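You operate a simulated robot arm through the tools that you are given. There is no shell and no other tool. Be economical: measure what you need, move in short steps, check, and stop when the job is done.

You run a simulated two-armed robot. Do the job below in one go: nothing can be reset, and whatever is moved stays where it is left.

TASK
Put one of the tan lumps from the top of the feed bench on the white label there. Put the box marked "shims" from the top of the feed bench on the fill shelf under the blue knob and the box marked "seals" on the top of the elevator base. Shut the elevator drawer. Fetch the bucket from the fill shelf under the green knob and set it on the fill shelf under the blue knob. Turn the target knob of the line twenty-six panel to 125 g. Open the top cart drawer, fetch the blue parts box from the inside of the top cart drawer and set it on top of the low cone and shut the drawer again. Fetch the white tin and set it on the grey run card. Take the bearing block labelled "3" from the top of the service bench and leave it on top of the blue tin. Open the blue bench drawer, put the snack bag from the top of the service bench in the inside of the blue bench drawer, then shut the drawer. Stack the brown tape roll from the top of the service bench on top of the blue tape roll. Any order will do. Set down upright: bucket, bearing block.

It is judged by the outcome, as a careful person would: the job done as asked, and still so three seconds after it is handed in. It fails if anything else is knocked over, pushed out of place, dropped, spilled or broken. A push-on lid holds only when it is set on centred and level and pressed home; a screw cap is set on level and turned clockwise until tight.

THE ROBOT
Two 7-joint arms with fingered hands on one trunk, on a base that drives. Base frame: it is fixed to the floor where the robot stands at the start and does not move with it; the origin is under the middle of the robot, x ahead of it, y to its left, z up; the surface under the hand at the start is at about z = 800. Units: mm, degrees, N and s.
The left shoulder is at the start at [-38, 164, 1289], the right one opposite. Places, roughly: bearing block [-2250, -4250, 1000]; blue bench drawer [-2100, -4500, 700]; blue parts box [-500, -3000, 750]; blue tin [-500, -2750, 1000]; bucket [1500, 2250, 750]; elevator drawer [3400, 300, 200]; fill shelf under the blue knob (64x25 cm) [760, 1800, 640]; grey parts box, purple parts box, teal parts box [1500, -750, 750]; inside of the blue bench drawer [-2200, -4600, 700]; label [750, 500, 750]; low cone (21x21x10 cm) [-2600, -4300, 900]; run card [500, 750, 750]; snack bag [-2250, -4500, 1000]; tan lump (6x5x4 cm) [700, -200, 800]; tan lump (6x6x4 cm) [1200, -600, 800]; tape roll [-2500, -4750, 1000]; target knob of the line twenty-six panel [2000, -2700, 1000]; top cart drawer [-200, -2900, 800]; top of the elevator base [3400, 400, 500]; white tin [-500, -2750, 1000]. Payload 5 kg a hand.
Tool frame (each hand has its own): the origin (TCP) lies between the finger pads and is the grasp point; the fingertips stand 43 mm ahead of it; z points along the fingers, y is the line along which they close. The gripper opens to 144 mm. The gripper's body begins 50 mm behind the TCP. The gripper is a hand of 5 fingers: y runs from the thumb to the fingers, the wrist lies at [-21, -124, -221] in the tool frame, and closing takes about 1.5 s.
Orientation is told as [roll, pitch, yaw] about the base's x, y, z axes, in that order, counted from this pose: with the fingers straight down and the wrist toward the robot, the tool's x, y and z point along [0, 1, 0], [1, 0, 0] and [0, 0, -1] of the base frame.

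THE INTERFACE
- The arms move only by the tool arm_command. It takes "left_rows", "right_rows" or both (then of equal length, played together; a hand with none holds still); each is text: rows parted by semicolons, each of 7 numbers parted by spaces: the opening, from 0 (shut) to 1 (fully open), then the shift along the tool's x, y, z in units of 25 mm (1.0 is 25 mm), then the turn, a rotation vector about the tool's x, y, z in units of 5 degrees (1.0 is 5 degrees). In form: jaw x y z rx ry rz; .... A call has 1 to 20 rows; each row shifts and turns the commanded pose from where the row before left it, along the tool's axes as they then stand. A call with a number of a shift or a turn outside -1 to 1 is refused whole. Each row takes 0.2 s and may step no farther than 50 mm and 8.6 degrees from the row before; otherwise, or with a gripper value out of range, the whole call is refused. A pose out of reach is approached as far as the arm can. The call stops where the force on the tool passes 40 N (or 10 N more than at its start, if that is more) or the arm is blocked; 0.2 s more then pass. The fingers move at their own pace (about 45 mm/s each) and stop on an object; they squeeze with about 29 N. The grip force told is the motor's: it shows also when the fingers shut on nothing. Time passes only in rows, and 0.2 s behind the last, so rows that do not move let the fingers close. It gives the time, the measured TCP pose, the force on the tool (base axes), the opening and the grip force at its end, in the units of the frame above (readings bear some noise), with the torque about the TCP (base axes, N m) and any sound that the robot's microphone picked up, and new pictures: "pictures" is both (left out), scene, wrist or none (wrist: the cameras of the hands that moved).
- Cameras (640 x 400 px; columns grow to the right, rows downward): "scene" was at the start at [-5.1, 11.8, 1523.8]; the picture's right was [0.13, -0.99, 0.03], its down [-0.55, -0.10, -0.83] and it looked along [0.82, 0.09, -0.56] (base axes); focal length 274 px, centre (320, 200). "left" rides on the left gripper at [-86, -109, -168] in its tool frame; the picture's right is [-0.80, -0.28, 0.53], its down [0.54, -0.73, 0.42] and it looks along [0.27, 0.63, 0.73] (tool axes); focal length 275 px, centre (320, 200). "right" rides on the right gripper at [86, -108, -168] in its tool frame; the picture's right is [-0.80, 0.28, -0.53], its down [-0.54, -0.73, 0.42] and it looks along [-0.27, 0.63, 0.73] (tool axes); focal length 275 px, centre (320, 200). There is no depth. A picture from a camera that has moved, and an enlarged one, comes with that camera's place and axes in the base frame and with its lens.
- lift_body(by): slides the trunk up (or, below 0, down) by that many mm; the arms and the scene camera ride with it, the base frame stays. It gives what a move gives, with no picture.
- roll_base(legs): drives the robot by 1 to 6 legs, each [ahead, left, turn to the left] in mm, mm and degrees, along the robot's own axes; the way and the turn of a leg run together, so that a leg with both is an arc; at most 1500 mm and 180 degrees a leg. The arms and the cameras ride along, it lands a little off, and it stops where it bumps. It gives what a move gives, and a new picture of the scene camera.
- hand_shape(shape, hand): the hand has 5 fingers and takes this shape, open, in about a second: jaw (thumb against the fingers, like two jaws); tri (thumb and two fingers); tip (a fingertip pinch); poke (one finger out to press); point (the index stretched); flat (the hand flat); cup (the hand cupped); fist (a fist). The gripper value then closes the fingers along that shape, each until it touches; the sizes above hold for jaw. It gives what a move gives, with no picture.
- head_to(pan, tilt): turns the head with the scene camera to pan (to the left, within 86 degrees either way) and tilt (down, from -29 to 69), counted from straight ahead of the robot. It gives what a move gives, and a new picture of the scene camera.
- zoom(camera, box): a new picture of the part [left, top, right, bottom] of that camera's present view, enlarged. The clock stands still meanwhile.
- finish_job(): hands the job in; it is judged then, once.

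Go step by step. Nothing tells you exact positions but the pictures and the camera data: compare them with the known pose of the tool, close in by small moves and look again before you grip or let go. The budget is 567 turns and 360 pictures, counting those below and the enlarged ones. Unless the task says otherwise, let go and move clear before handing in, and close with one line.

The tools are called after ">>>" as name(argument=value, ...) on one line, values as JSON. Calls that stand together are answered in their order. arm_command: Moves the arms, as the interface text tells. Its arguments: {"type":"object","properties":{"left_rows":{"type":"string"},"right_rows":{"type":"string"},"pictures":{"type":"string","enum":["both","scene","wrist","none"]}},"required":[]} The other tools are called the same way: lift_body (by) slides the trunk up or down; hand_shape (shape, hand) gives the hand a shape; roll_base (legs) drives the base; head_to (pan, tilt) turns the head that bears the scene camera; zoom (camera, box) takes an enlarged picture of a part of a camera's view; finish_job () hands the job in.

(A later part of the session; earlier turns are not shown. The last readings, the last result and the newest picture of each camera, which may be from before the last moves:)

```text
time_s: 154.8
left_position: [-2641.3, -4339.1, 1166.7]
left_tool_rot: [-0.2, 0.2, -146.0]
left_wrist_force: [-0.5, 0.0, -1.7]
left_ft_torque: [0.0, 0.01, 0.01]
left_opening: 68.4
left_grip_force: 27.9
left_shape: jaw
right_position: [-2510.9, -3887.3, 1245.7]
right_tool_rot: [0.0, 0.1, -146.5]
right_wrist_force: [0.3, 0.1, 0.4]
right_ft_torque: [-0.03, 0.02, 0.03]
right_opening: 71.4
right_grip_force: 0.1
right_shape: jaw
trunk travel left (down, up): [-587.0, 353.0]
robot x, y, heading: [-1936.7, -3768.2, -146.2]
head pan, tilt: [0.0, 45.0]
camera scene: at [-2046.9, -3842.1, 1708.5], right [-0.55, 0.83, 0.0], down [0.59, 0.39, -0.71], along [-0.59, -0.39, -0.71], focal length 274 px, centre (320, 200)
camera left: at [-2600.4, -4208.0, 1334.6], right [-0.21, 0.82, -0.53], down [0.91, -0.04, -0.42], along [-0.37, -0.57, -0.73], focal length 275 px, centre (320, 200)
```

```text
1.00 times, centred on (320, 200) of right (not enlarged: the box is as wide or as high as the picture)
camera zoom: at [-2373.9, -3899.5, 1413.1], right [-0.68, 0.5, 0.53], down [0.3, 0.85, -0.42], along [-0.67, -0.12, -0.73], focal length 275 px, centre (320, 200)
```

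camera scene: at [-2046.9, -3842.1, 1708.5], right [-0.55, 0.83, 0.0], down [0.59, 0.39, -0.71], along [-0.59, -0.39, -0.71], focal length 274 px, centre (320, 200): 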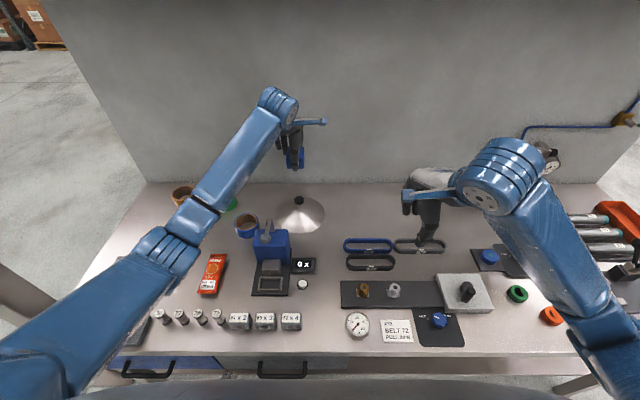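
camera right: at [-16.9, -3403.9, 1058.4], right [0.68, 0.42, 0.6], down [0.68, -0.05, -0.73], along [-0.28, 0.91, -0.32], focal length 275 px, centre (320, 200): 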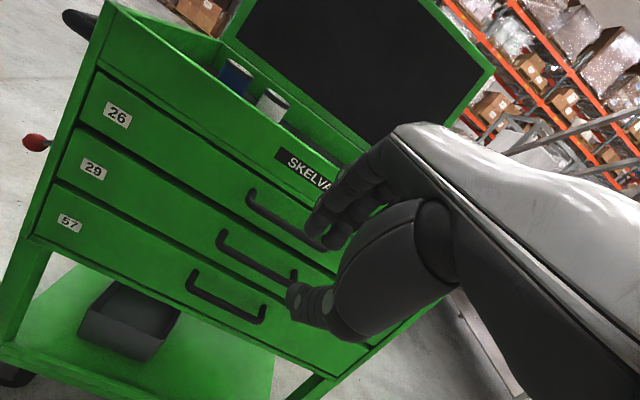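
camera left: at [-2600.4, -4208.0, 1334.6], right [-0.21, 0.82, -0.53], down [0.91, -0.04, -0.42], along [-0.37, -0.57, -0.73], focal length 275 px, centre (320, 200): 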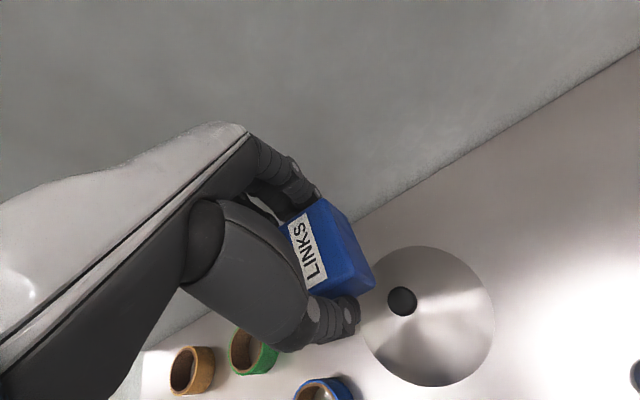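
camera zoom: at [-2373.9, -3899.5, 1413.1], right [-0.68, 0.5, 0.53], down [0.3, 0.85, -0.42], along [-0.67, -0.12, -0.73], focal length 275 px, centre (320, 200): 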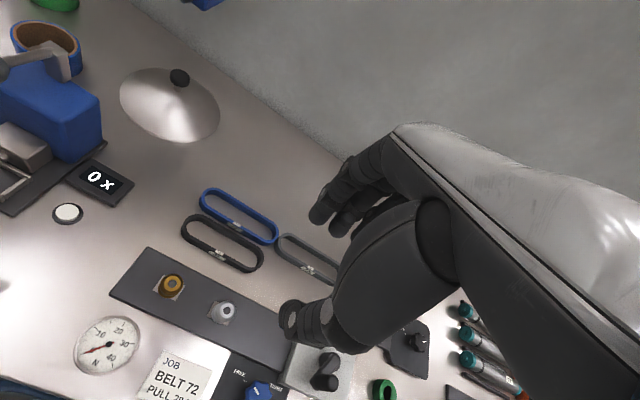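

Both wrist cameras confirm the knob lies right below the box. I trim by a few mm and descend most of the way.

>>> arm_command(left_rows="0 0.08 -0.18 1 0 0 0;0 0 0 1 0 0 0;0 0 0 1 0 0 0;0 0 0 1 0 0 0;0 0 0 1 0 0 0;0 0 0 1 0 0 0;0 0 0 0.4 0 0 0;0 0 0 0 0 0 0", pictures="wrist")

>>> zoom(camera="right", box=[80, 0, 280, 125])

>>> zoom(camera="scene", box=[250, 130, 350, 240])

```text
time_s: 156.6
left_position: [-2635.3, -4336.3, 1008.1]
left_tool_rot: [-0.1, 0.0, -146.0]
left_wrist_force: [0.7, 0.6, -1.6]
left_ft_torque: [0.01, 0.02, 0.02]
left_opening: 68.5
left_grip_force: 28.8
left_shape: jaw
right_position: [-2510.7, -3887.5, 1246.1]
right_tool_rot: [0.0, 0.1, -146.3]
right_wrist_force: [0.7, -0.9, -0.4]
right_ft_torque: [-0.02, 0.02, -0.01]
right_opening: 71.7
right_grip_force: 0.2
right_shape: jaw
trunk travel left (down, up): [-587.0, 353.0]
robot x, y, heading: [-1939.7, -3772.4, -146.5]
head pan, tilt: [0.0, 45.0]
camera left: at [-2594.1, -4205.4, 1175.2], right [-0.21, 0.82, -0.53], down [0.91, -0.04, -0.42], along [-0.37, -0.57, -0.73], focal length 275 px, centre (320, 200)
```

left: 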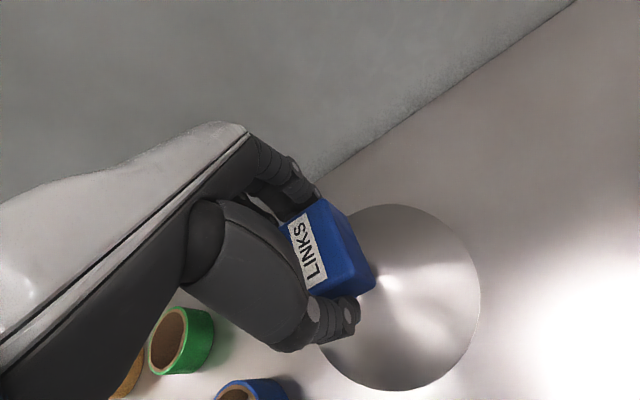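

```text
3.20 times, centred on (180, 62) of right
camera zoom: at [-2374.1, -3899.3, 1413.0], right [-0.68, 0.5, 0.53], down [0.3, 0.85, -0.42], along [-0.67, -0.12, -0.73], focal length 881 px, centre (768, 640)
```

zoom: 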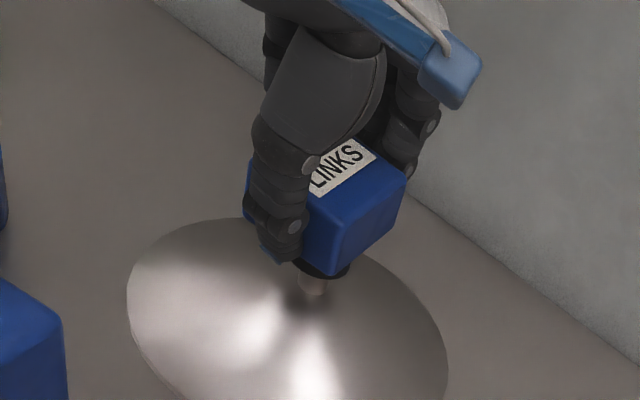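

```text
3.64 times, centred on (300, 185) of scene
camera zoom: at [-2047.2, -3841.8, 1708.5], right [-0.55, 0.83, 0.0], down [0.59, 0.39, -0.71], along [-0.59, -0.39, -0.71], focal length 997 px, centre (393, 254)
```

zoom: 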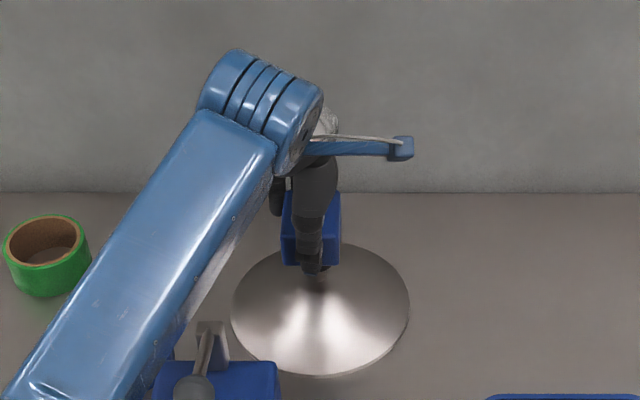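

The box is about a centimetre above the knob and centred. I lower it gently in small steps.

>>> arm_command(left_rows="0 0 0 0.1 0 0 0;0 0 0 0.1 0 0 0;0 0 0 0.1 0 0 0", pictures="none")

>>> arm_command(left_rows="0 0 0 0.1 0 0 0;0 0 0 0.08 0 0 0", pictures="none")

>>> zoom(camera="right", box=[130, 20, 230, 100])

```text
time_s: 157.4
left_position: [-2637.1, -4338.1, 1000.0]
left_tool_rot: [-0.2, 0.2, -146.1]
left_wrist_force: [0.3, -0.3, -1.4]
left_ft_torque: [-0.03, 0.01, -0.02]
left_opening: 68.3
left_grip_force: 29.3
left_shape: jaw
right_position: [-2510.9, -3887.9, 1245.9]
right_tool_rot: [0.0, 0.1, -146.4]
right_wrist_force: [-0.5, -0.2, -0.1]
right_ft_torque: [-0.02, 0.0, 0.0]
right_opening: 71.7
right_grip_force: 0.1
right_shape: jaw
trunk travel left (down, up): [-587.0, 353.0]
robot x, y, heading: [-1937.5, -3772.4, -146.3]
head pan, tilt: [0.0, 45.0]
```

```text
time_s: 158.0
left_position: [-2634.7, -4339.3, 997.7]
left_tool_rot: [-0.1, 0.0, -146.0]
left_wrist_force: [-0.5, 0.7, 4.5]
left_ft_torque: [-0.02, 0.08, -0.02]
left_opening: 68.9
left_grip_force: 29.0
left_shape: jaw
right_position: [-2510.3, -3886.6, 1246.0]
right_tool_rot: [0.0, 0.1, -146.4]
right_wrist_force: [0.4, -0.5, -0.2]
right_ft_torque: [-0.03, 0.0, -0.01]
right_opening: 71.6
right_grip_force: 0.1
right_shape: jaw
trunk travel left (down, up): [-587.0, 353.0]
robot x, y, heading: [-1939.3, -3769.5, -146.3]
head pan, tilt: [0.0, 45.0]
```

```text
5.00 times, centred on (180, 60) of right
camera zoom: at [-2373.5, -3898.3, 1413.5], right [-0.68, 0.51, 0.53], down [0.3, 0.85, -0.42], along [-0.67, -0.12, -0.73], focal length 1376 px, centre (1020, 900)
```

zoom: 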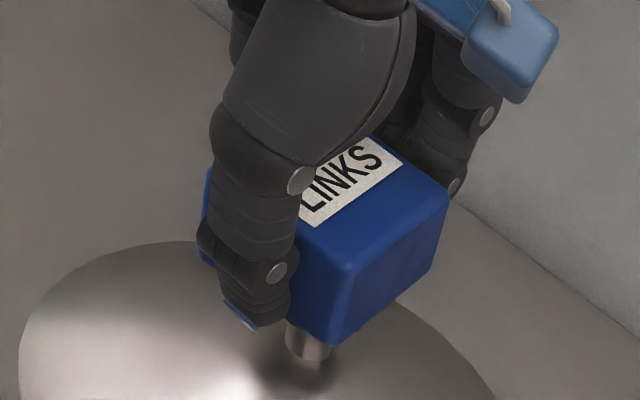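

Contact: about 6 N. I press slightly more to read the torque and check that the contact is central.

>>> arm_command(left_rows="0 0 0 0.06 0 0 0;0 0 0 0 0 0 0;0 0 0 0 0 0 0", pictures="none")

>>> arm_command(left_rows="0 0 0 0 0 0 0", pictures="none")

```text
time_s: 158.8
left_position: [-2635.8, -4337.8, 996.8]
left_tool_rot: [-0.2, 0.0, -146.0]
left_wrist_force: [-0.5, -1.5, 16.9]
left_ft_torque: [-0.14, 0.22, 0.0]
left_opening: 69.1
left_grip_force: 28.5
left_shape: jaw
right_position: [-2508.8, -3887.2, 1246.4]
right_tool_rot: [-0.1, 0.0, -146.5]
right_wrist_force: [0.2, 0.1, 0.1]
right_ft_torque: [-0.02, -0.03, 0.0]
right_opening: 71.8
right_grip_force: 0.0
right_shape: jaw
trunk travel left (down, up): [-587.0, 353.0]
robot x, y, heading: [-1938.2, -3771.1, -146.4]
head pan, tilt: [0.0, 45.0]
```

```text
time_s: 159.2
left_position: [-2634.9, -4337.1, 995.7]
left_tool_rot: [-0.2, 0.0, -146.0]
left_wrist_force: [-1.3, -2.4, 19.8]
left_ft_torque: [-0.26, 0.24, 0.0]
left_opening: 69.2
left_grip_force: 29.4
left_shape: jaw
right_position: [-2509.5, -3886.1, 1247.3]
right_tool_rot: [0.0, 0.0, -146.5]
right_wrist_force: [-0.2, 0.2, -0.3]
right_ft_torque: [0.01, 0.02, 0.01]
right_opening: 71.6
right_grip_force: 0.1
right_shape: jaw
trunk travel left (down, up): [-587.0, 353.0]
robot x, y, heading: [-1940.7, -3770.4, -146.2]
head pan, tilt: [0.0, 45.0]
```

The cameras put the knob within 5 mm of the box centre, so I ease the load and release.

>>> arm_command(left_rows="0 -0.05 0 -0.05 0 0 0;0 0 0 0 0 0 0", pictures="none")

>>> arm_command(left_rows="0.6 0 0 0 0 0 0;0.6 0 0 0 0 0 0;0.7 0 0 0 0 0 0;0.8 0 0 0 0 0 0;0.85 0 0 0 0 0 0", pictures="none")

>>> zoom(camera="right", box=[130, 20, 230, 100])

```text
time_s: 159.8
left_position: [-2635.7, -4336.5, 995.5]
left_tool_rot: [-0.2, 0.0, -146.0]
left_wrist_force: [-0.2, -2.8, 19.1]
left_ft_torque: [-0.17, 0.14, 0.0]
left_opening: 68.7
left_grip_force: 29.2
left_shape: jaw
right_position: [-2510.1, -3886.6, 1247.1]
right_tool_rot: [-0.1, -0.1, -146.4]
right_wrist_force: [0.2, 0.6, 0.3]
right_ft_torque: [0.02, -0.01, -0.01]
right_opening: 71.4
right_grip_force: 0.1
right_shape: jaw
trunk travel left (down, up): [-587.0, 353.0]
robot x, y, heading: [-1938.7, -3765.1, -146.5]
head pan, tilt: [0.0, 45.0]
```

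```text
time_s: 161.0
left_position: [-2636.0, -4337.1, 993.9]
left_tool_rot: [-0.1, 0.2, -145.9]
left_wrist_force: [0.1, -0.2, 0.5]
left_ft_torque: [-0.02, 0.0, 0.0]
left_opening: 122.0
left_grip_force: 0.0
left_shape: jaw
right_position: [-2511.5, -3886.8, 1245.4]
right_tool_rot: [0.0, 0.1, -146.4]
right_wrist_force: [-0.1, -0.1, 0.0]
right_ft_torque: [0.02, 0.02, 0.01]
right_opening: 71.8
right_grip_force: 0.1
right_shape: jaw
trunk travel left (down, up): [-587.0, 353.0]
robot x, y, heading: [-1946.6, -3771.8, -146.2]
head pan, tilt: [0.0, 45.0]
```

```text
5.00 times, centred on (180, 60) of right
camera zoom: at [-2374.6, -3899.3, 1412.9], right [-0.68, 0.5, 0.53], down [0.3, 0.85, -0.42], along [-0.67, -0.12, -0.73], focal length 1376 px, centre (1020, 900)
```

zoom: 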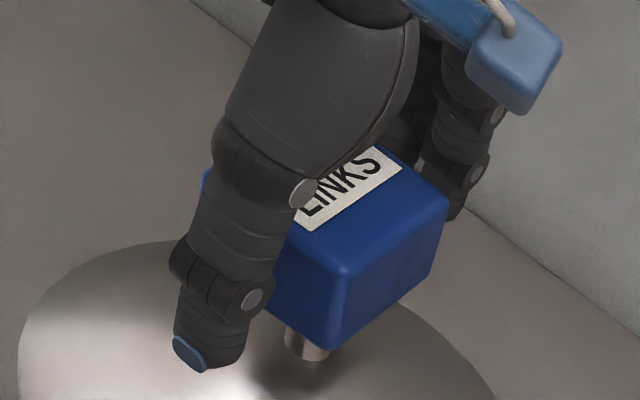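

The box rests on the knob by itself. I lift the hand straight up and check.

>>> arm_command(left_rows="0.85 0 0 -0.4 0 0 0;0.85 0 0 -0.6 0 0 0;0.85 0 0 -1 0 0 0;0.85 0 0 -1 0 0 0;0.85 0 0 -1 0 0 0;0.85 0 0 -1 0 0 0;0.85 0 0 -1 0 0 0;0.85 0 0 -1 0 0 0;0.85 0 0 0 0 0 0", pictures="wrist")

>>> zoom(camera="right", box=[80, 0, 280, 125])

```text
time_s: 163.0
left_position: [-2639.0, -4334.2, 1169.7]
left_tool_rot: [-0.1, 0.2, -145.9]
left_wrist_force: [-0.4, 0.1, 0.2]
left_ft_torque: [0.02, -0.03, -0.05]
left_opening: 122.1
left_grip_force: 0.1
left_shape: jaw
right_position: [-2510.8, -3887.7, 1246.1]
right_tool_rot: [0.1, 0.1, -146.4]
right_wrist_force: [-1.0, 0.1, 0.6]
right_ft_torque: [0.02, 0.03, 0.01]
right_opening: 71.7
right_grip_force: 0.1
right_shape: jaw
trunk travel left (down, up): [-587.0, 353.0]
robot x, y, heading: [-1939.5, -3772.2, -146.5]
head pan, tilt: [0.0, 45.0]
camera left: at [-2598.2, -4203.5, 1336.9], right [-0.21, 0.82, -0.53], down [0.91, -0.04, -0.42], along [-0.37, -0.57, -0.73], focal length 275 px, centre (320, 200)
```

left: 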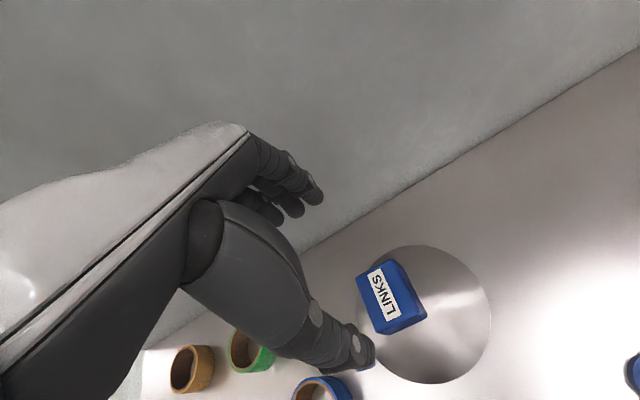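

```text
3.20 times, centred on (180, 62) of right
camera zoom: at [-2374.2, -3899.3, 1413.0], right [-0.68, 0.5, 0.53], down [0.3, 0.85, -0.42], along [-0.67, -0.12, -0.73], focal length 881 px, centre (768, 640)
```

zoom: 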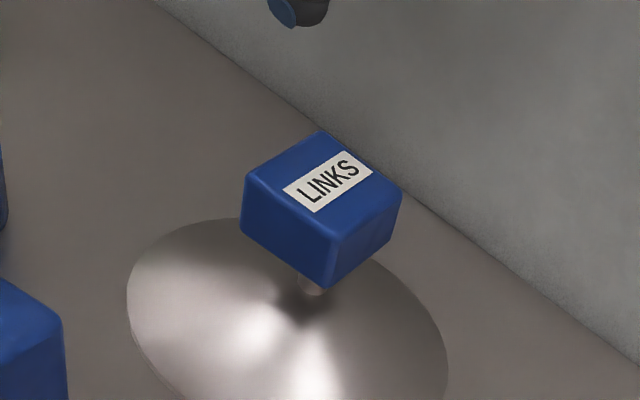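

The box stands on the cone. Next the tape rolls: I shift the base left to reach the brown and blue rolls with the left hand.

>>> roll_base(legs=[[0, 380, 0], [60, 0, 0]])

>>> zoom(camera="left", box=[0, 0, 640, 400])

```text
time_s: 165.9
left_position: [-2468.4, -4679.5, 1175.4]
left_tool_rot: [0.0, -0.3, -146.2]
left_wrist_force: [0.6, 1.9, 1.7]
left_ft_torque: [-0.12, 0.1, 0.04]
left_opening: 122.0
left_grip_force: 0.1
left_shape: jaw
right_position: [-2339.1, -4232.9, 1249.3]
right_tool_rot: [0.0, -0.3, -146.5]
right_wrist_force: [1.1, 1.2, 1.2]
right_ft_torque: [-0.09, 0.13, -0.01]
right_opening: 71.9
right_grip_force: 0.1
right_shape: jaw
trunk travel left (down, up): [-587.0, 353.0]
robot x, y, heading: [-1771.1, -4121.1, -146.4]
head pan, tilt: [0.0, 45.0]
camera scene: at [-1873.2, -4186.2, 1709.7], right [-0.55, 0.83, 0.0], down [0.59, 0.39, -0.71], along [-0.59, -0.39, -0.7], focal length 274 px, centre (320, 200)
```

scene: 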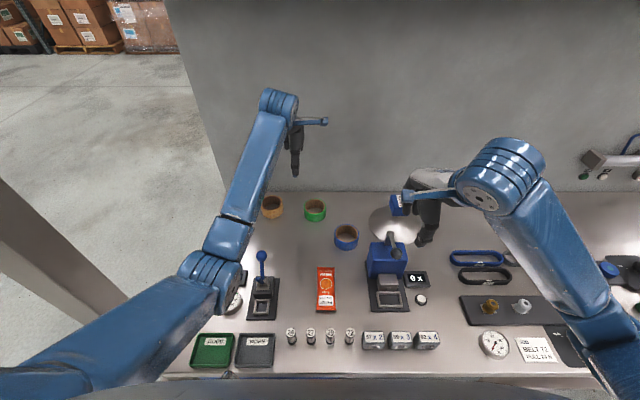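

```text
1.00 times, centred on (320, 200) of left (not enlarged: the box is as wide or as high as the picture)
camera zoom: at [-2427.0, -4547.6, 1342.7], right [-0.21, 0.82, -0.53], down [0.9, -0.05, -0.43], along [-0.38, -0.57, -0.73], focal length 275 px, centre (320, 200)
```

zoom: 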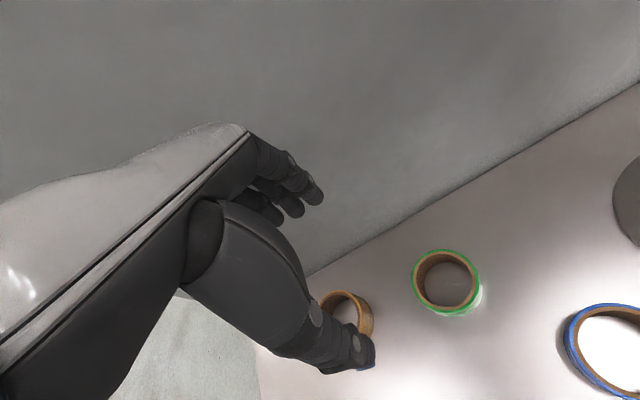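

I zoom on the rolls in the left wrist view for exact placing.

>>> zoom(camera="left", box=[280, 230, 480, 400])

>>> zoom(camera="scene", box=[240, 180, 370, 260])

```text
2.35 times, centred on (380, 315) of left
camera zoom: at [-2427.0, -4547.6, 1342.7], right [-0.21, 0.82, -0.53], down [0.9, -0.05, -0.43], along [-0.38, -0.57, -0.73], focal length 648 px, centre (179, -71)
```

zoom: 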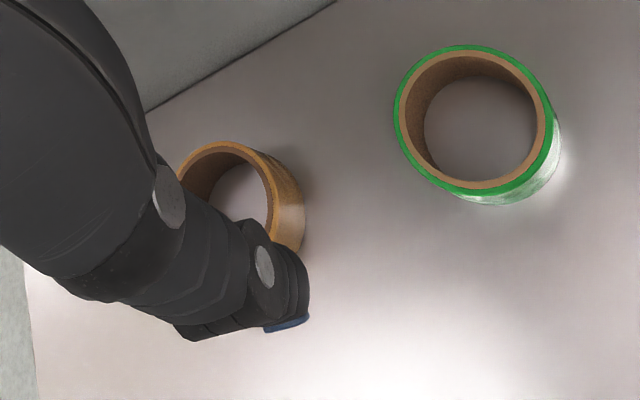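

```text
4.92 times, centred on (305, 220) of scene
camera zoom: at [-1873.2, -4186.2, 1709.7], right [-0.55, 0.83, 0.0], down [0.59, 0.39, -0.71], along [-0.59, -0.39, -0.7], focal length 1350 px, centre (394, 102)
```

zoom: 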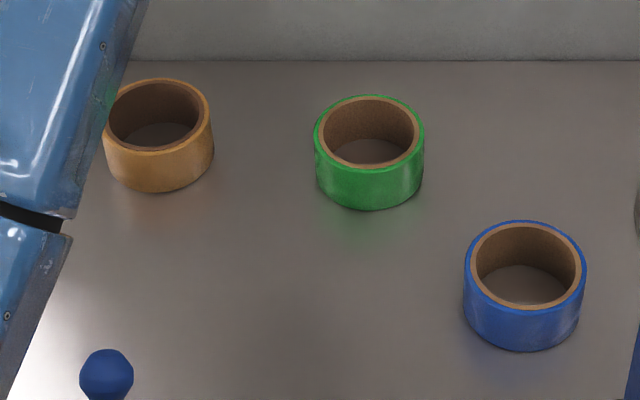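

Brown roll centre is about (-2437, -4802), blue about (-2470, -4457), tops at z 892. I move the left hand over the brown roll.

>>> arm_command(left_rows="0.85 0.952 0.338 0.6 0 0 0;0.85 0.952 0.338 0.6 0 0 0;0.85 0.952 0.338 0.6 0 0 0;0.85 0.952 0.338 0.6 0 0 0;0.85 0.952 0.338 0.6 0 0 0;0.85 0 0 1 0 0 0;0.85 0 0 1 0 0 0;0.85 0 0 0 0 0 0", pictures="wrist")

```text
time_s: 167.8
left_position: [-2444.8, -4806.9, 1044.4]
left_tool_rot: [-0.2, 0.1, -146.2]
left_wrist_force: [4.6, 3.8, -1.1]
left_ft_torque: [-0.05, 0.05, 0.08]
left_opening: 121.4
left_grip_force: 0.1
left_shape: jaw
right_position: [-2345.5, -4238.0, 1245.9]
right_tool_rot: [-0.1, 0.1, -146.5]
right_wrist_force: [0.0, 0.8, 0.4]
right_ft_torque: [-0.01, 0.01, -0.02]
right_opening: 71.6
right_grip_force: 0.2
right_shape: jaw
trunk travel left (down, up): [-587.0, 353.0]
robot x, y, heading: [-1774.3, -4120.8, -146.6]
head pan, tilt: [0.0, 45.0]
camera left: at [-2403.4, -4677.1, 1213.1], right [-0.21, 0.82, -0.53], down [0.9, -0.04, -0.42], along [-0.37, -0.57, -0.73], focal length 275 px, centre (320, 200)
```

left: 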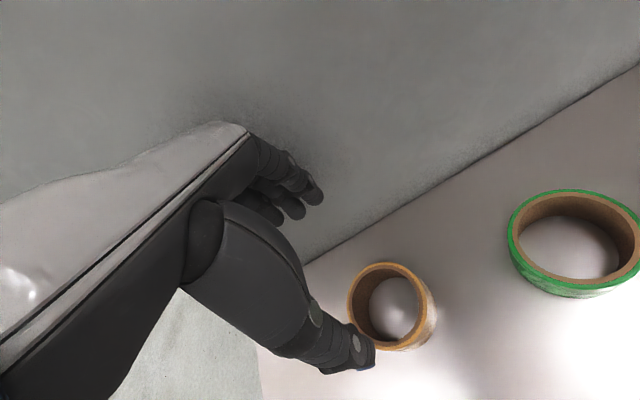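

The hand's back brushes the wall, and the roll is 18 mm nearer. I correct and descend partway.

>>> arm_command(left_rows="0.85 0.13 -0.4 0 0 0 0;0.85 0.13 -0.36 0 0 0 0;0.85 0 0 1 0 0 0;0.85 0 0 1 0 0 0;0.85 0 0 1 0 0 0;0.85 0 0 0 0 0 0", pictures="wrist")

```text
time_s: 169.2
left_position: [-2424.9, -4799.7, 968.3]
left_tool_rot: [-0.1, 0.1, -146.3]
left_wrist_force: [0.2, -0.3, 0.5]
left_ft_torque: [-0.01, 0.02, 0.02]
left_opening: 122.4
left_grip_force: 0.0
left_shape: jaw
right_position: [-2344.8, -4236.6, 1245.1]
right_tool_rot: [0.0, 0.1, -146.5]
right_wrist_force: [0.1, -0.3, 0.4]
right_ft_torque: [-0.01, -0.02, -0.03]
right_opening: 71.7
right_grip_force: 0.1
right_shape: jaw
trunk travel left (down, up): [-587.0, 353.0]
robot x, y, heading: [-1771.1, -4124.2, -146.7]
head pan, tilt: [0.0, 45.0]
camera left: at [-2383.4, -4667.4, 1136.6], right [-0.21, 0.82, -0.53], down [0.91, -0.04, -0.42], along [-0.37, -0.57, -0.73], focal length 275 px, centre (320, 200)
```

left: 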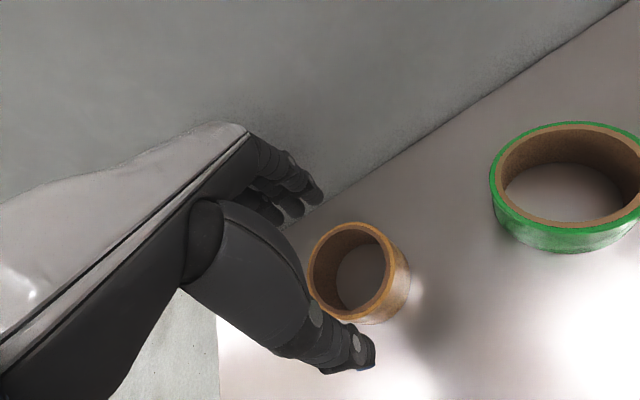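

The roll is centred under the grasp point now. I descend and grip.

>>> arm_command(left_rows="0.9 0 0 1 0 0 0;0.9 0 0 1 0 0 0;0.9 0 0 0.8 0 0 0;0.9 0 0 0 0 0 0", pictures="wrist")

```text
time_s: 170.2
left_position: [-2425.9, -4798.4, 902.4]
left_tool_rot: [-0.2, -0.1, -146.2]
left_wrist_force: [2.0, 0.5, 14.6]
left_ft_torque: [-0.78, 0.85, 0.05]
left_opening: 128.1
left_grip_force: 0.1
left_shape: jaw
right_position: [-2342.9, -4235.8, 1247.3]
right_tool_rot: [0.1, 0.1, -146.5]
right_wrist_force: [0.0, 0.0, -0.4]
right_ft_torque: [0.01, 0.01, 0.0]
right_opening: 71.5
right_grip_force: 0.1
right_shape: jaw
trunk travel left (down, up): [-587.0, 353.0]
robot x, y, heading: [-1776.6, -4122.2, -146.5]
head pan, tilt: [0.0, 45.0]
camera left: at [-2383.0, -4667.5, 1069.9], right [-0.21, 0.82, -0.53], down [0.9, -0.05, -0.43], along [-0.38, -0.57, -0.73], focal length 275 px, centre (320, 200)
```

left: 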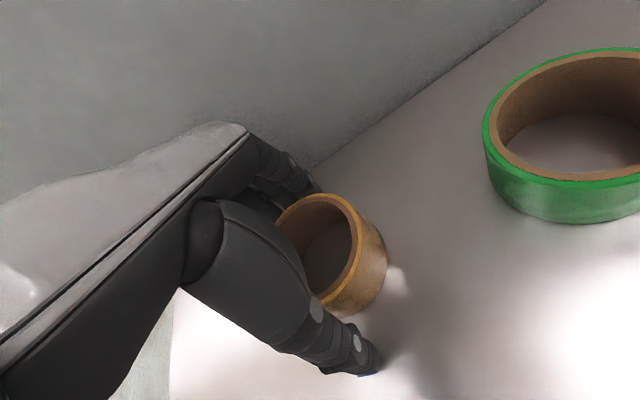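

The fingertips touch the bench. I lift 4 mm and close on the roll.

>>> arm_command(left_rows="0.9 0 0 -0.2 0 0 0;0.3 0 0 0 0 0 0;0 0 0 0 0 0 0;0 0 0 0 0 0 0;0 0 0 0 0 0 0;0 0 0 0 0 0 0;0 0 0 0 0 0 0", pictures="wrist")

```text
time_s: 171.8
left_position: [-2426.0, -4799.9, 904.3]
left_tool_rot: [-0.2, 0.1, -146.2]
left_wrist_force: [-0.8, -0.4, 0.4]
left_ft_torque: [-0.08, 0.13, 0.01]
left_opening: 83.8
left_grip_force: 28.9
left_shape: jaw
right_position: [-2345.2, -4237.2, 1245.1]
right_tool_rot: [-0.1, 0.0, -146.5]
right_wrist_force: [-0.1, -0.7, 0.1]
right_ft_torque: [-0.01, 0.02, 0.03]
right_opening: 71.7
right_grip_force: 0.1
right_shape: jaw
trunk travel left (down, up): [-587.0, 353.0]
robot x, y, heading: [-1773.1, -4122.8, -146.6]
head pan, tilt: [0.0, 45.0]
camera left: at [-2383.3, -4668.7, 1071.9], right [-0.21, 0.82, -0.53], down [0.91, -0.04, -0.42], along [-0.37, -0.57, -0.73], focal length 275 px, centre (320, 200)
```

left: 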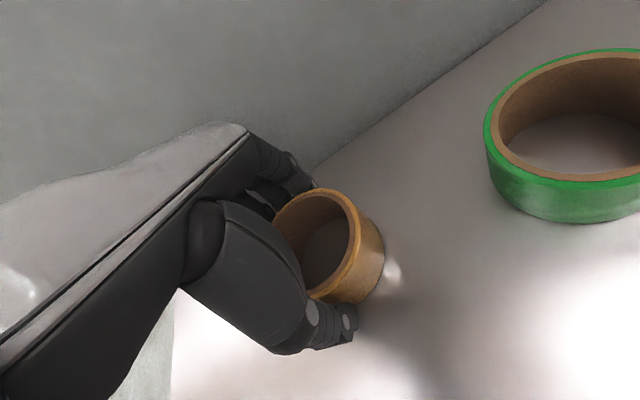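

The roll is gripped. I lift it and carry it over the blue roll.

>>> arm_command(left_rows="0 0 -0.2 -1 0 0 0;0 0 -0.2 -1 0 0 0;0 0 0 -1 0 0 0;0 0 0 -1 0 0 0;0 0 0 -1 0 0 0;0 0 0 -1 0 0 0;0 0 0 -1 0 0 0;0 -0.953 -0.445 0 0 0 0;0 -0.953 -0.445 0 0 0 0;0 -0.953 -0.445 0 0 0 0;0 -0.953 -0.445 0 0 0 0;0 -0.953 -0.445 0 0 0 0;0 -0.953 -0.445 0 0 0 0;0 -0.953 -0.445 0 0 0 0;0 -0.953 -0.445 0 0 0 0;0 -0.953 -0.445 0 0 0 0;0 -0.953 -0.445 0 0 0 0;0 -0.953 -0.445 0 0 0 0;0 -0.953 -0.445 0 0 0 0;0 -0.953 -0.445 0 0 0 0", pictures="both")

>>> zoom(camera="right", box=[0, 0, 640, 400])

```text
time_s: 176.2
left_position: [-2449.3, -4555.1, 1076.8]
left_tool_rot: [5.9, -2.5, -142.5]
left_wrist_force: [0.2, 0.0, -0.6]
left_ft_torque: [-0.01, -0.07, -0.02]
left_opening: 83.3
left_grip_force: 29.1
left_shape: jaw
right_position: [-2345.3, -4238.8, 1245.7]
right_tool_rot: [-0.1, 0.1, -146.4]
right_wrist_force: [0.1, -0.6, 0.9]
right_ft_torque: [0.02, 0.04, -0.01]
right_opening: 71.7
right_grip_force: 0.0
right_shape: jaw
trunk travel left (down, up): [-587.0, 353.0]
robot x, y, heading: [-1774.6, -4121.5, -146.6]
head pan, tilt: [0.0, 45.0]
stopped in row 20 (left hand): the arm was blocked; the commanded pose is now the measured one
camera scene: at [-1881.3, -4194.0, 1708.4], right [-0.55, 0.83, 0.0], down [0.59, 0.39, -0.71], along [-0.59, -0.39, -0.71], focal length 274 px, centre (320, 200)
camera left: at [-2421.7, -4404.4, 1230.2], right [-0.24, 0.74, -0.62], down [0.92, -0.03, -0.4], along [-0.31, -0.67, -0.67], focal length 275 px, centre (320, 200)
```

scene: 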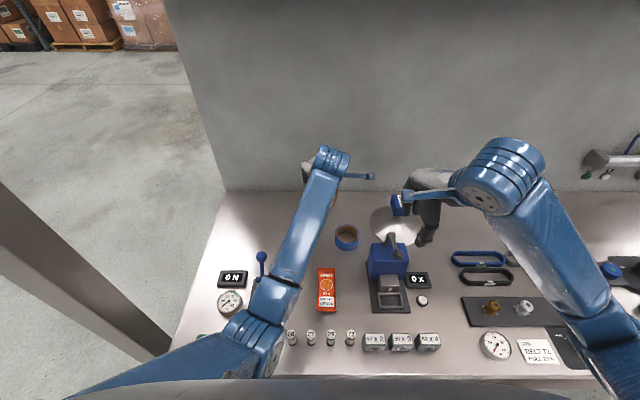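
left: 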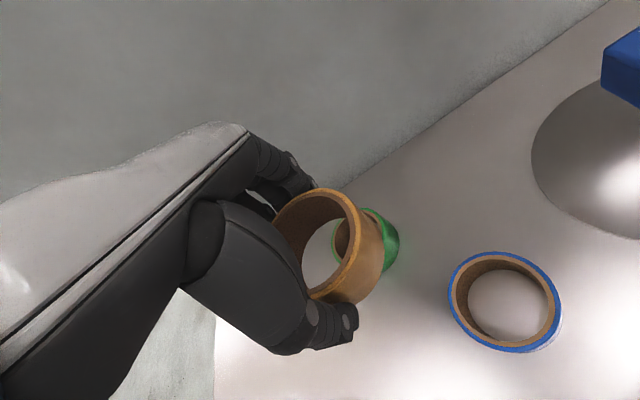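

```text
1.00 times, centred on (320, 200) of right (not enlarged: the box is as wide or as high as the picture)
camera zoom: at [-2208.1, -4250.5, 1413.0], right [-0.68, 0.51, 0.53], down [0.3, 0.85, -0.42], along [-0.67, -0.12, -0.73], focal length 275 px, centre (320, 200)
```

zoom: 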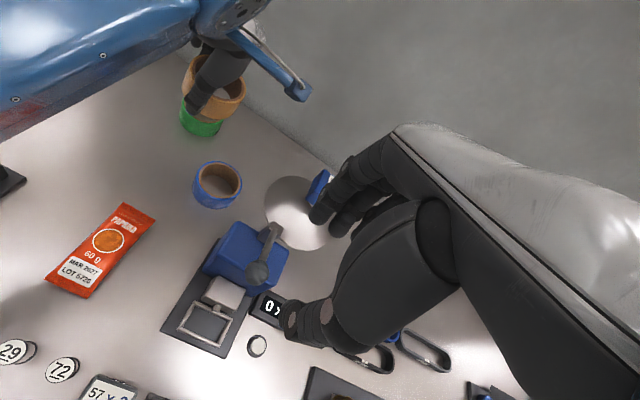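

The left arm met a limit; the blue roll is 93 mm to the right. I move the base right instead, then level the hand.

>>> roll_base(legs=[[-35, -130, 0]])

>>> arm_command(left_rows="0 0 0 0 0 -0.6 0;0 0 0 0 0 -0.6 0;0 0 0 0 0.5 0 0.7;0 0 0 0 0 0 0", pictures="wrist")

```text
time_s: 177.5
left_position: [-2494.6, -4424.8, 1076.6]
left_tool_rot: [5.7, -2.4, -142.6]
left_wrist_force: [0.5, -1.0, -1.1]
left_ft_torque: [0.01, 0.01, 0.0]
left_opening: 83.4
left_grip_force: 28.8
left_shape: jaw
right_position: [-2390.7, -4108.4, 1245.3]
right_tool_rot: [0.0, 0.0, -146.5]
right_wrist_force: [0.8, -1.2, 0.4]
right_ft_torque: [0.02, -0.01, 0.0]
right_opening: 71.8
right_grip_force: 0.1
right_shape: jaw
trunk travel left (down, up): [-587.0, 353.0]
robot x, y, heading: [-1817.6, -3991.0, -146.3]
head pan, tilt: [0.0, 45.0]
camera scene: at [-1925.8, -4064.9, 1708.4], right [-0.55, 0.83, 0.0], down [0.59, 0.39, -0.71], along [-0.59, -0.39, -0.71], focal length 274 px, centre (320, 200)
```

scene: 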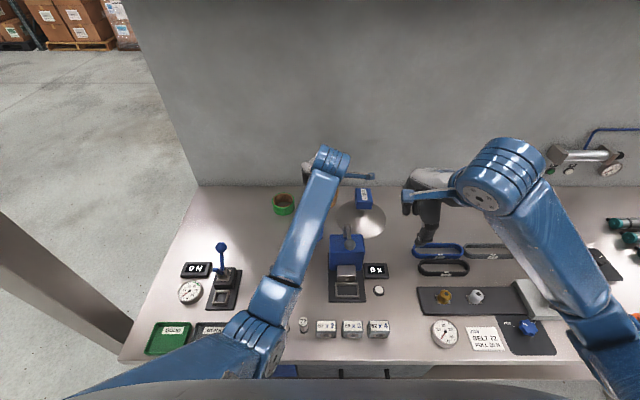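

```text
time_s: 178.5
left_position: [-2490.6, -4431.4, 1072.4]
left_tool_rot: [0.5, 0.3, -145.8]
left_wrist_force: [0.1, 0.1, -1.2]
left_ft_torque: [-0.01, -0.03, -0.05]
left_opening: 83.3
left_grip_force: 28.3
left_shape: jaw
right_position: [-2390.3, -4106.3, 1245.2]
right_tool_rot: [-0.2, 0.1, -146.5]
right_wrist_force: [0.3, -0.2, -0.4]
right_ft_torque: [0.0, 0.0, 0.01]
right_opening: 71.5
right_grip_force: 0.0
right_shape: jaw
trunk travel left (down, up): [-587.0, 353.0]
robot x, y, heading: [-1820.0, -3991.4, -146.2]
head pan, tilt: [0.0, 45.0]
camera left: at [-2451.4, -4298.5, 1239.0], right [-0.21, 0.81, -0.54], down [0.91, -0.04, -0.41], along [-0.36, -0.58, -0.73], focal length 275 px, centre (320, 200)
```

left: 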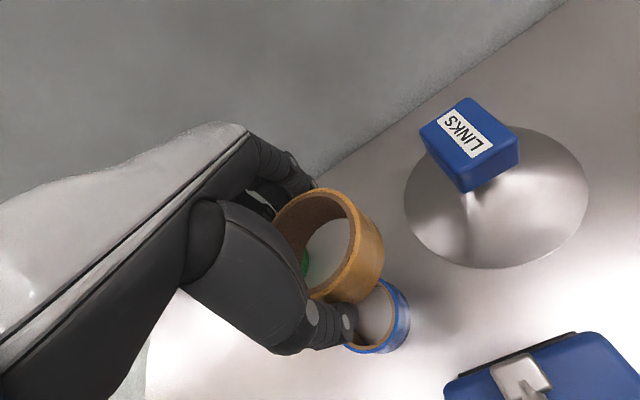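

The blue roll is about 36 mm left and 20 mm back of the held one. I correct and lower halfway.

>>> arm_command(left_rows="0 0.72 -0.35 0 -0.06 -0.1 0;0 0.72 -0.35 0 0 0 0;0 0 0 1 0 0 0;0 0 0 1 0 0 0;0 0 0 0 0 0 0", pictures="wrist")

>>> zoom(camera="right", box=[0, 0, 640, 400])

>>> zoom(camera="scene", box=[260, 160, 400, 260])

```text
time_s: 179.7
left_position: [-2461.8, -4456.2, 1033.9]
left_tool_rot: [0.1, -1.1, -145.6]
left_wrist_force: [-0.2, 0.7, 0.9]
left_ft_torque: [0.01, 0.04, 0.0]
left_opening: 83.6
left_grip_force: 29.2
left_shape: jaw
right_position: [-2390.0, -4108.2, 1245.8]
right_tool_rot: [0.1, 0.1, -146.5]
right_wrist_force: [-0.7, 0.5, 0.4]
right_ft_torque: [-0.01, 0.06, 0.01]
right_opening: 71.5
right_grip_force: 0.1
right_shape: jaw
trunk travel left (down, up): [-587.0, 353.0]
robot x, y, heading: [-1815.8, -3988.8, -146.2]
head pan, tilt: [0.0, 45.0]
camera left: at [-2418.6, -4322.8, 1199.3], right [-0.22, 0.81, -0.54], down [0.9, -0.04, -0.44], along [-0.38, -0.58, -0.72], focal length 275 px, centre (320, 200)
```

left: 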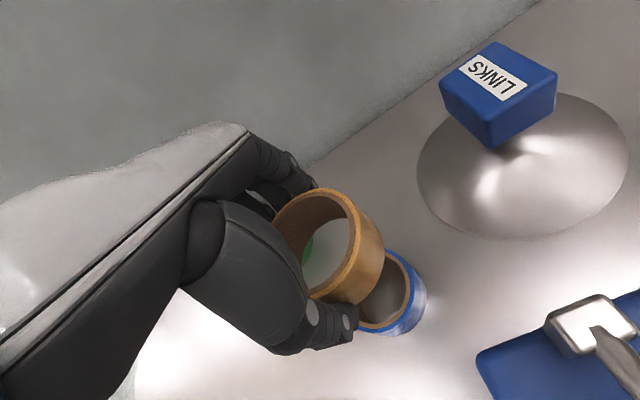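

```text
1.00 times, centred on (320, 200) of right (not enlarged: the box is as wide or as high as the picture)
camera zoom: at [-2252.7, -4119.2, 1413.2], right [-0.68, 0.51, 0.53], down [0.31, 0.85, -0.42], along [-0.67, -0.12, -0.73], focal length 275 px, centre (320, 200)
```

zoom: 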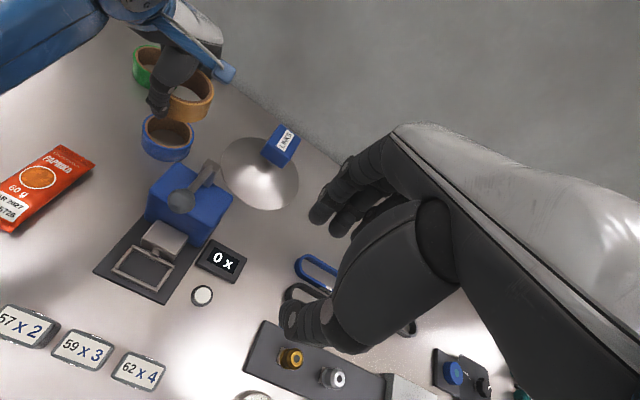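

```text
4.00 times, centred on (330, 210) of scene
camera zoom: at [-1925.9, -4062.6, 1708.5], right [-0.55, 0.83, 0.0], down [0.59, 0.39, -0.71], along [-0.59, -0.39, -0.71], focal length 1097 px, centre (280, 160)
```

zoom: 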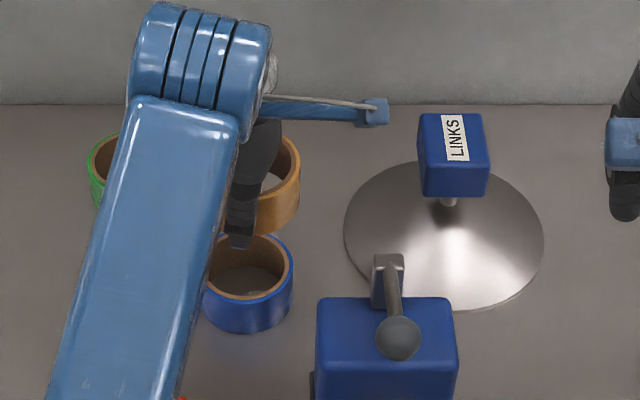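

The two rolls are nearly concentric (within 7 mm). I trim and lower most of the way.

>>> arm_command(left_rows="0 0.08 0.16 0.3 0.22 0 0;0 0 0 1 0 0 0;0 0 0 1 0 0 0;0 0 0 0.6 0 0 0;0 0 0 0 0 0 0;0 0 0 0 0 0 0", pictures="wrist")

>>> zoom(camera="right", box=[100, 40, 260, 140])

>>> zoom(camera="scene", box=[270, 180, 370, 260])

```text
time_s: 181.3
left_position: [-2464.5, -4474.4, 968.9]
left_tool_rot: [0.8, -0.7, -145.3]
left_wrist_force: [0.3, -0.3, -0.5]
left_ft_torque: [0.01, -0.01, -0.02]
left_opening: 83.3
left_grip_force: 28.8
left_shape: jaw
right_position: [-2389.9, -4107.4, 1245.4]
right_tool_rot: [-0.1, 0.1, -146.3]
right_wrist_force: [0.9, -0.2, -0.1]
right_ft_torque: [0.01, 0.03, 0.01]
right_opening: 71.7
right_grip_force: 0.0
right_shape: jaw
trunk travel left (down, up): [-587.0, 353.0]
robot x, y, heading: [-1820.4, -3990.2, -146.6]
head pan, tilt: [0.0, 45.0]
stopped in row 6 (left hand): the arm was blocked; the commanded pose is now the measured one
camera left: at [-2424.8, -4338.9, 1132.9], right [-0.22, 0.81, -0.55], down [0.9, -0.04, -0.43], along [-0.36, -0.59, -0.72], focal length 275 px, centre (320, 200)
```

left: 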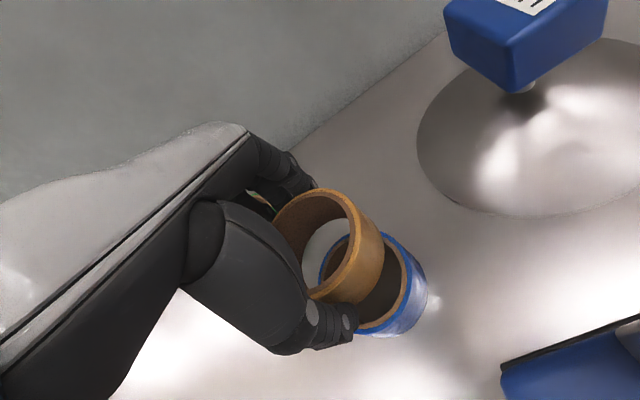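

```text
4.00 times, centred on (180, 90) of right
camera zoom: at [-2253.3, -4119.4, 1413.0], right [-0.68, 0.51, 0.53], down [0.31, 0.85, -0.42], along [-0.67, -0.12, -0.73], focal length 1101 px, centre (880, 640)
```

zoom: 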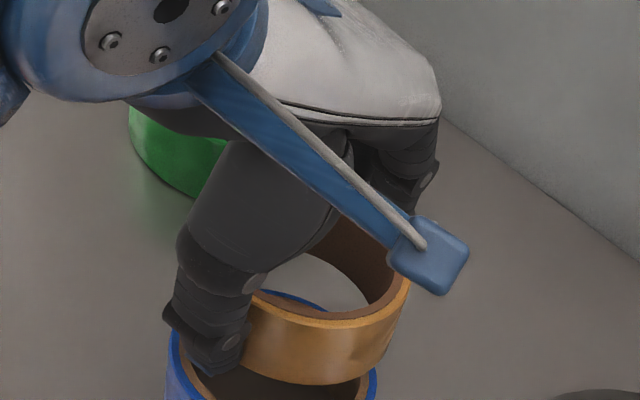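

```text
5.00 times, centred on (320, 220) of scene
camera zoom: at [-1926.6, -4063.0, 1708.4], right [-0.55, 0.83, 0.0], down [0.59, 0.39, -0.71], along [-0.59, -0.39, -0.71], focal length 1371 px, centre (320, 100)
```

zoom: 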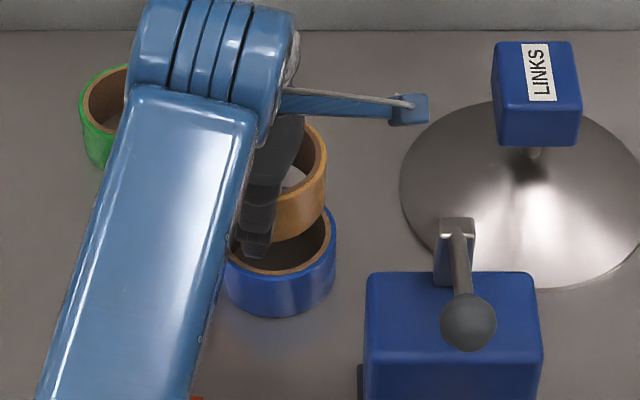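

The left arm is too far across its body. I raise it, shift the base right 220 and bring the hand back left.

>>> arm_command(left_rows="0 0 0 -1 0 0 0;0 0 0 -1 0 0 0;0 0 0 -1 0 0 0;0 0 0 -1 0 0 0;0 0 0 -1 0 0 0;0 0 0 -1 0 0 0;0 0 0 -1 0 0 0", pictures="none")

>>> roll_base(legs=[[20, -220, 0]])

>>> arm_command(left_rows="0 1 0 0 0 0 0;0 1 0 0 0 0 0;0 1 0 0 0 0 0;0 1 0 0 0 0 0;0 1 0 0 0 0 0;0 1 0 0 0 0 0;0 1 0 0 0 0 0;0 1 0 0 0 0 0;0 0 0 0 0 0 0", pictures="wrist")

```text
time_s: 182.9
left_position: [-2458.3, -4480.4, 1141.1]
left_tool_rot: [1.7, -0.7, -144.8]
left_wrist_force: [0.1, 0.4, -1.2]
left_ft_torque: [-0.01, -0.02, 0.02]
left_opening: 83.4
left_grip_force: 29.3
left_shape: jaw
right_position: [-2390.5, -4107.2, 1245.7]
right_tool_rot: [0.0, 0.1, -146.4]
right_wrist_force: [0.2, -0.3, -0.3]
right_ft_torque: [-0.02, -0.01, 0.0]
right_opening: 71.7
right_grip_force: 0.0
right_shape: jaw
trunk travel left (down, up): [-587.0, 353.0]
robot x, y, heading: [-1817.0, -3993.5, -146.6]
head pan, tilt: [0.0, 45.0]
```

```text
time_s: 184.6
left_position: [-2596.1, -4310.5, 1142.5]
left_tool_rot: [1.5, -1.0, -144.5]
left_wrist_force: [0.5, 0.4, -1.7]
left_ft_torque: [0.06, 0.03, 0.0]
left_opening: 83.4
left_grip_force: 28.9
left_shape: jaw
right_position: [-2528.1, -3937.5, 1246.1]
right_tool_rot: [-0.1, 0.2, -146.2]
right_wrist_force: [-0.3, -0.6, 0.2]
right_ft_torque: [0.01, 0.03, -0.01]
right_opening: 71.8
right_grip_force: 0.1
right_shape: jaw
trunk travel left (down, up): [-587.0, 353.0]
robot x, y, heading: [-1959.7, -3820.1, -145.9]
head pan, tilt: [0.0, 45.0]
camera scene: at [-2063.6, -3891.1, 1708.5], right [-0.56, 0.83, 0.0], down [0.59, 0.39, -0.71], along [-0.59, -0.39, -0.71], focal length 274 px, centre (320, 200)
```

scene: 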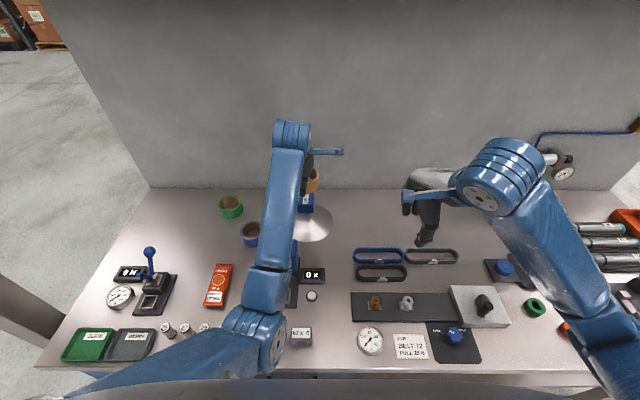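

```text
time_s: 186.6
left_position: [-2480.5, -4473.7, 1148.1]
left_tool_rot: [1.6, -0.9, -144.5]
left_wrist_force: [-1.2, 0.2, -0.9]
left_ft_torque: [0.0, -0.02, 0.01]
left_opening: 83.5
left_grip_force: 28.5
left_shape: jaw
right_position: [-2529.7, -3935.6, 1245.2]
right_tool_rot: [0.0, 0.1, -146.2]
right_wrist_force: [-0.6, 0.4, 0.9]
right_ft_torque: [-0.01, 0.02, -0.01]
right_opening: 71.8
right_grip_force: 0.0
right_shape: jaw
trunk travel left (down, up): [-587.0, 353.0]
robot x, y, heading: [-1956.0, -3820.7, -146.4]
head pan, tilt: [0.0, 45.0]
camera left: at [-2443.4, -4334.9, 1310.7], right [-0.23, 0.8, -0.56], down [0.91, -0.03, -0.42], along [-0.35, -0.6, -0.71], focal length 275 px, centre (320, 200)
```

left: 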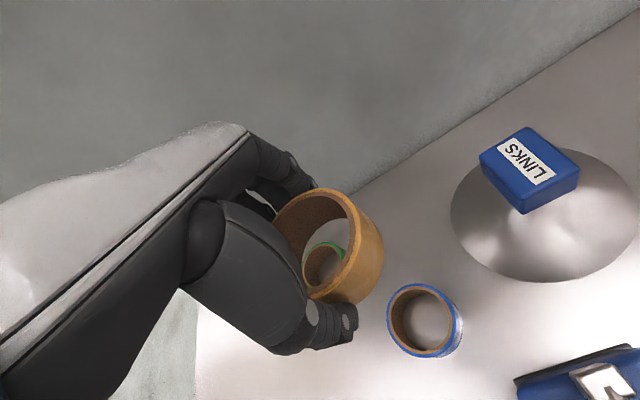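

Free again. I level the hand, correct by 23 mm and descend.

>>> arm_command(left_rows="0 0.08 -0.5 0 0 -0.32 0;0 0 -0.42 0 0.18 0 0;0 0 0 1 0 0 0;0 0 0 1 0 0 0;0 0 0 1 0 0 0;0 0 0 1 0 0 0;0 0 0 1 0 0 0;0 0 0 1 0 0 0;0 0 0 0 0 0 0", pictures="wrist")

>>> zoom(camera="scene", box=[200, 160, 330, 260])

```text
time_s: 188.6
left_position: [-2457.6, -4461.1, 995.1]
left_tool_rot: [-0.1, -0.1, -144.5]
left_wrist_force: [0.0, 0.7, -0.7]
left_ft_torque: [0.0, 0.02, -0.03]
left_opening: 83.2
left_grip_force: 28.9
left_shape: jaw
right_position: [-2528.4, -3936.5, 1245.4]
right_tool_rot: [0.0, 0.0, -146.3]
right_wrist_force: [0.5, 0.1, 0.6]
right_ft_torque: [-0.01, -0.01, -0.01]
right_opening: 71.6
right_grip_force: 0.1
right_shape: jaw
trunk travel left (down, up): [-587.0, 353.0]
robot x, y, heading: [-1954.4, -3816.2, -146.0]
head pan, tilt: [0.0, 45.0]
camera left: at [-2420.2, -4328.9, 1163.6], right [-0.23, 0.81, -0.53], down [0.91, -0.02, -0.42], along [-0.36, -0.58, -0.73], focal length 275 px, centre (320, 200)
```

left: 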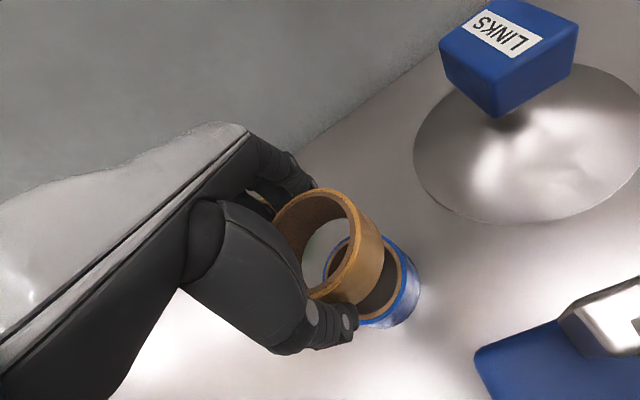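

```text
4.00 times, centred on (265, 210) of scene
camera zoom: at [-2065.2, -3889.2, 1708.5], right [-0.56, 0.83, 0.0], down [0.59, 0.39, -0.71], along [-0.59, -0.39, -0.71], focal length 1097 px, centre (540, 160)
```

zoom: 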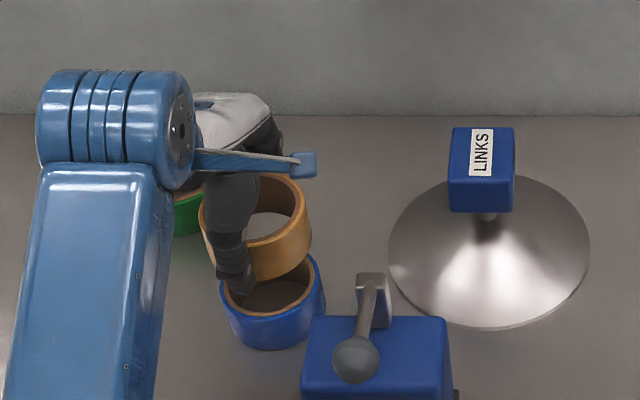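

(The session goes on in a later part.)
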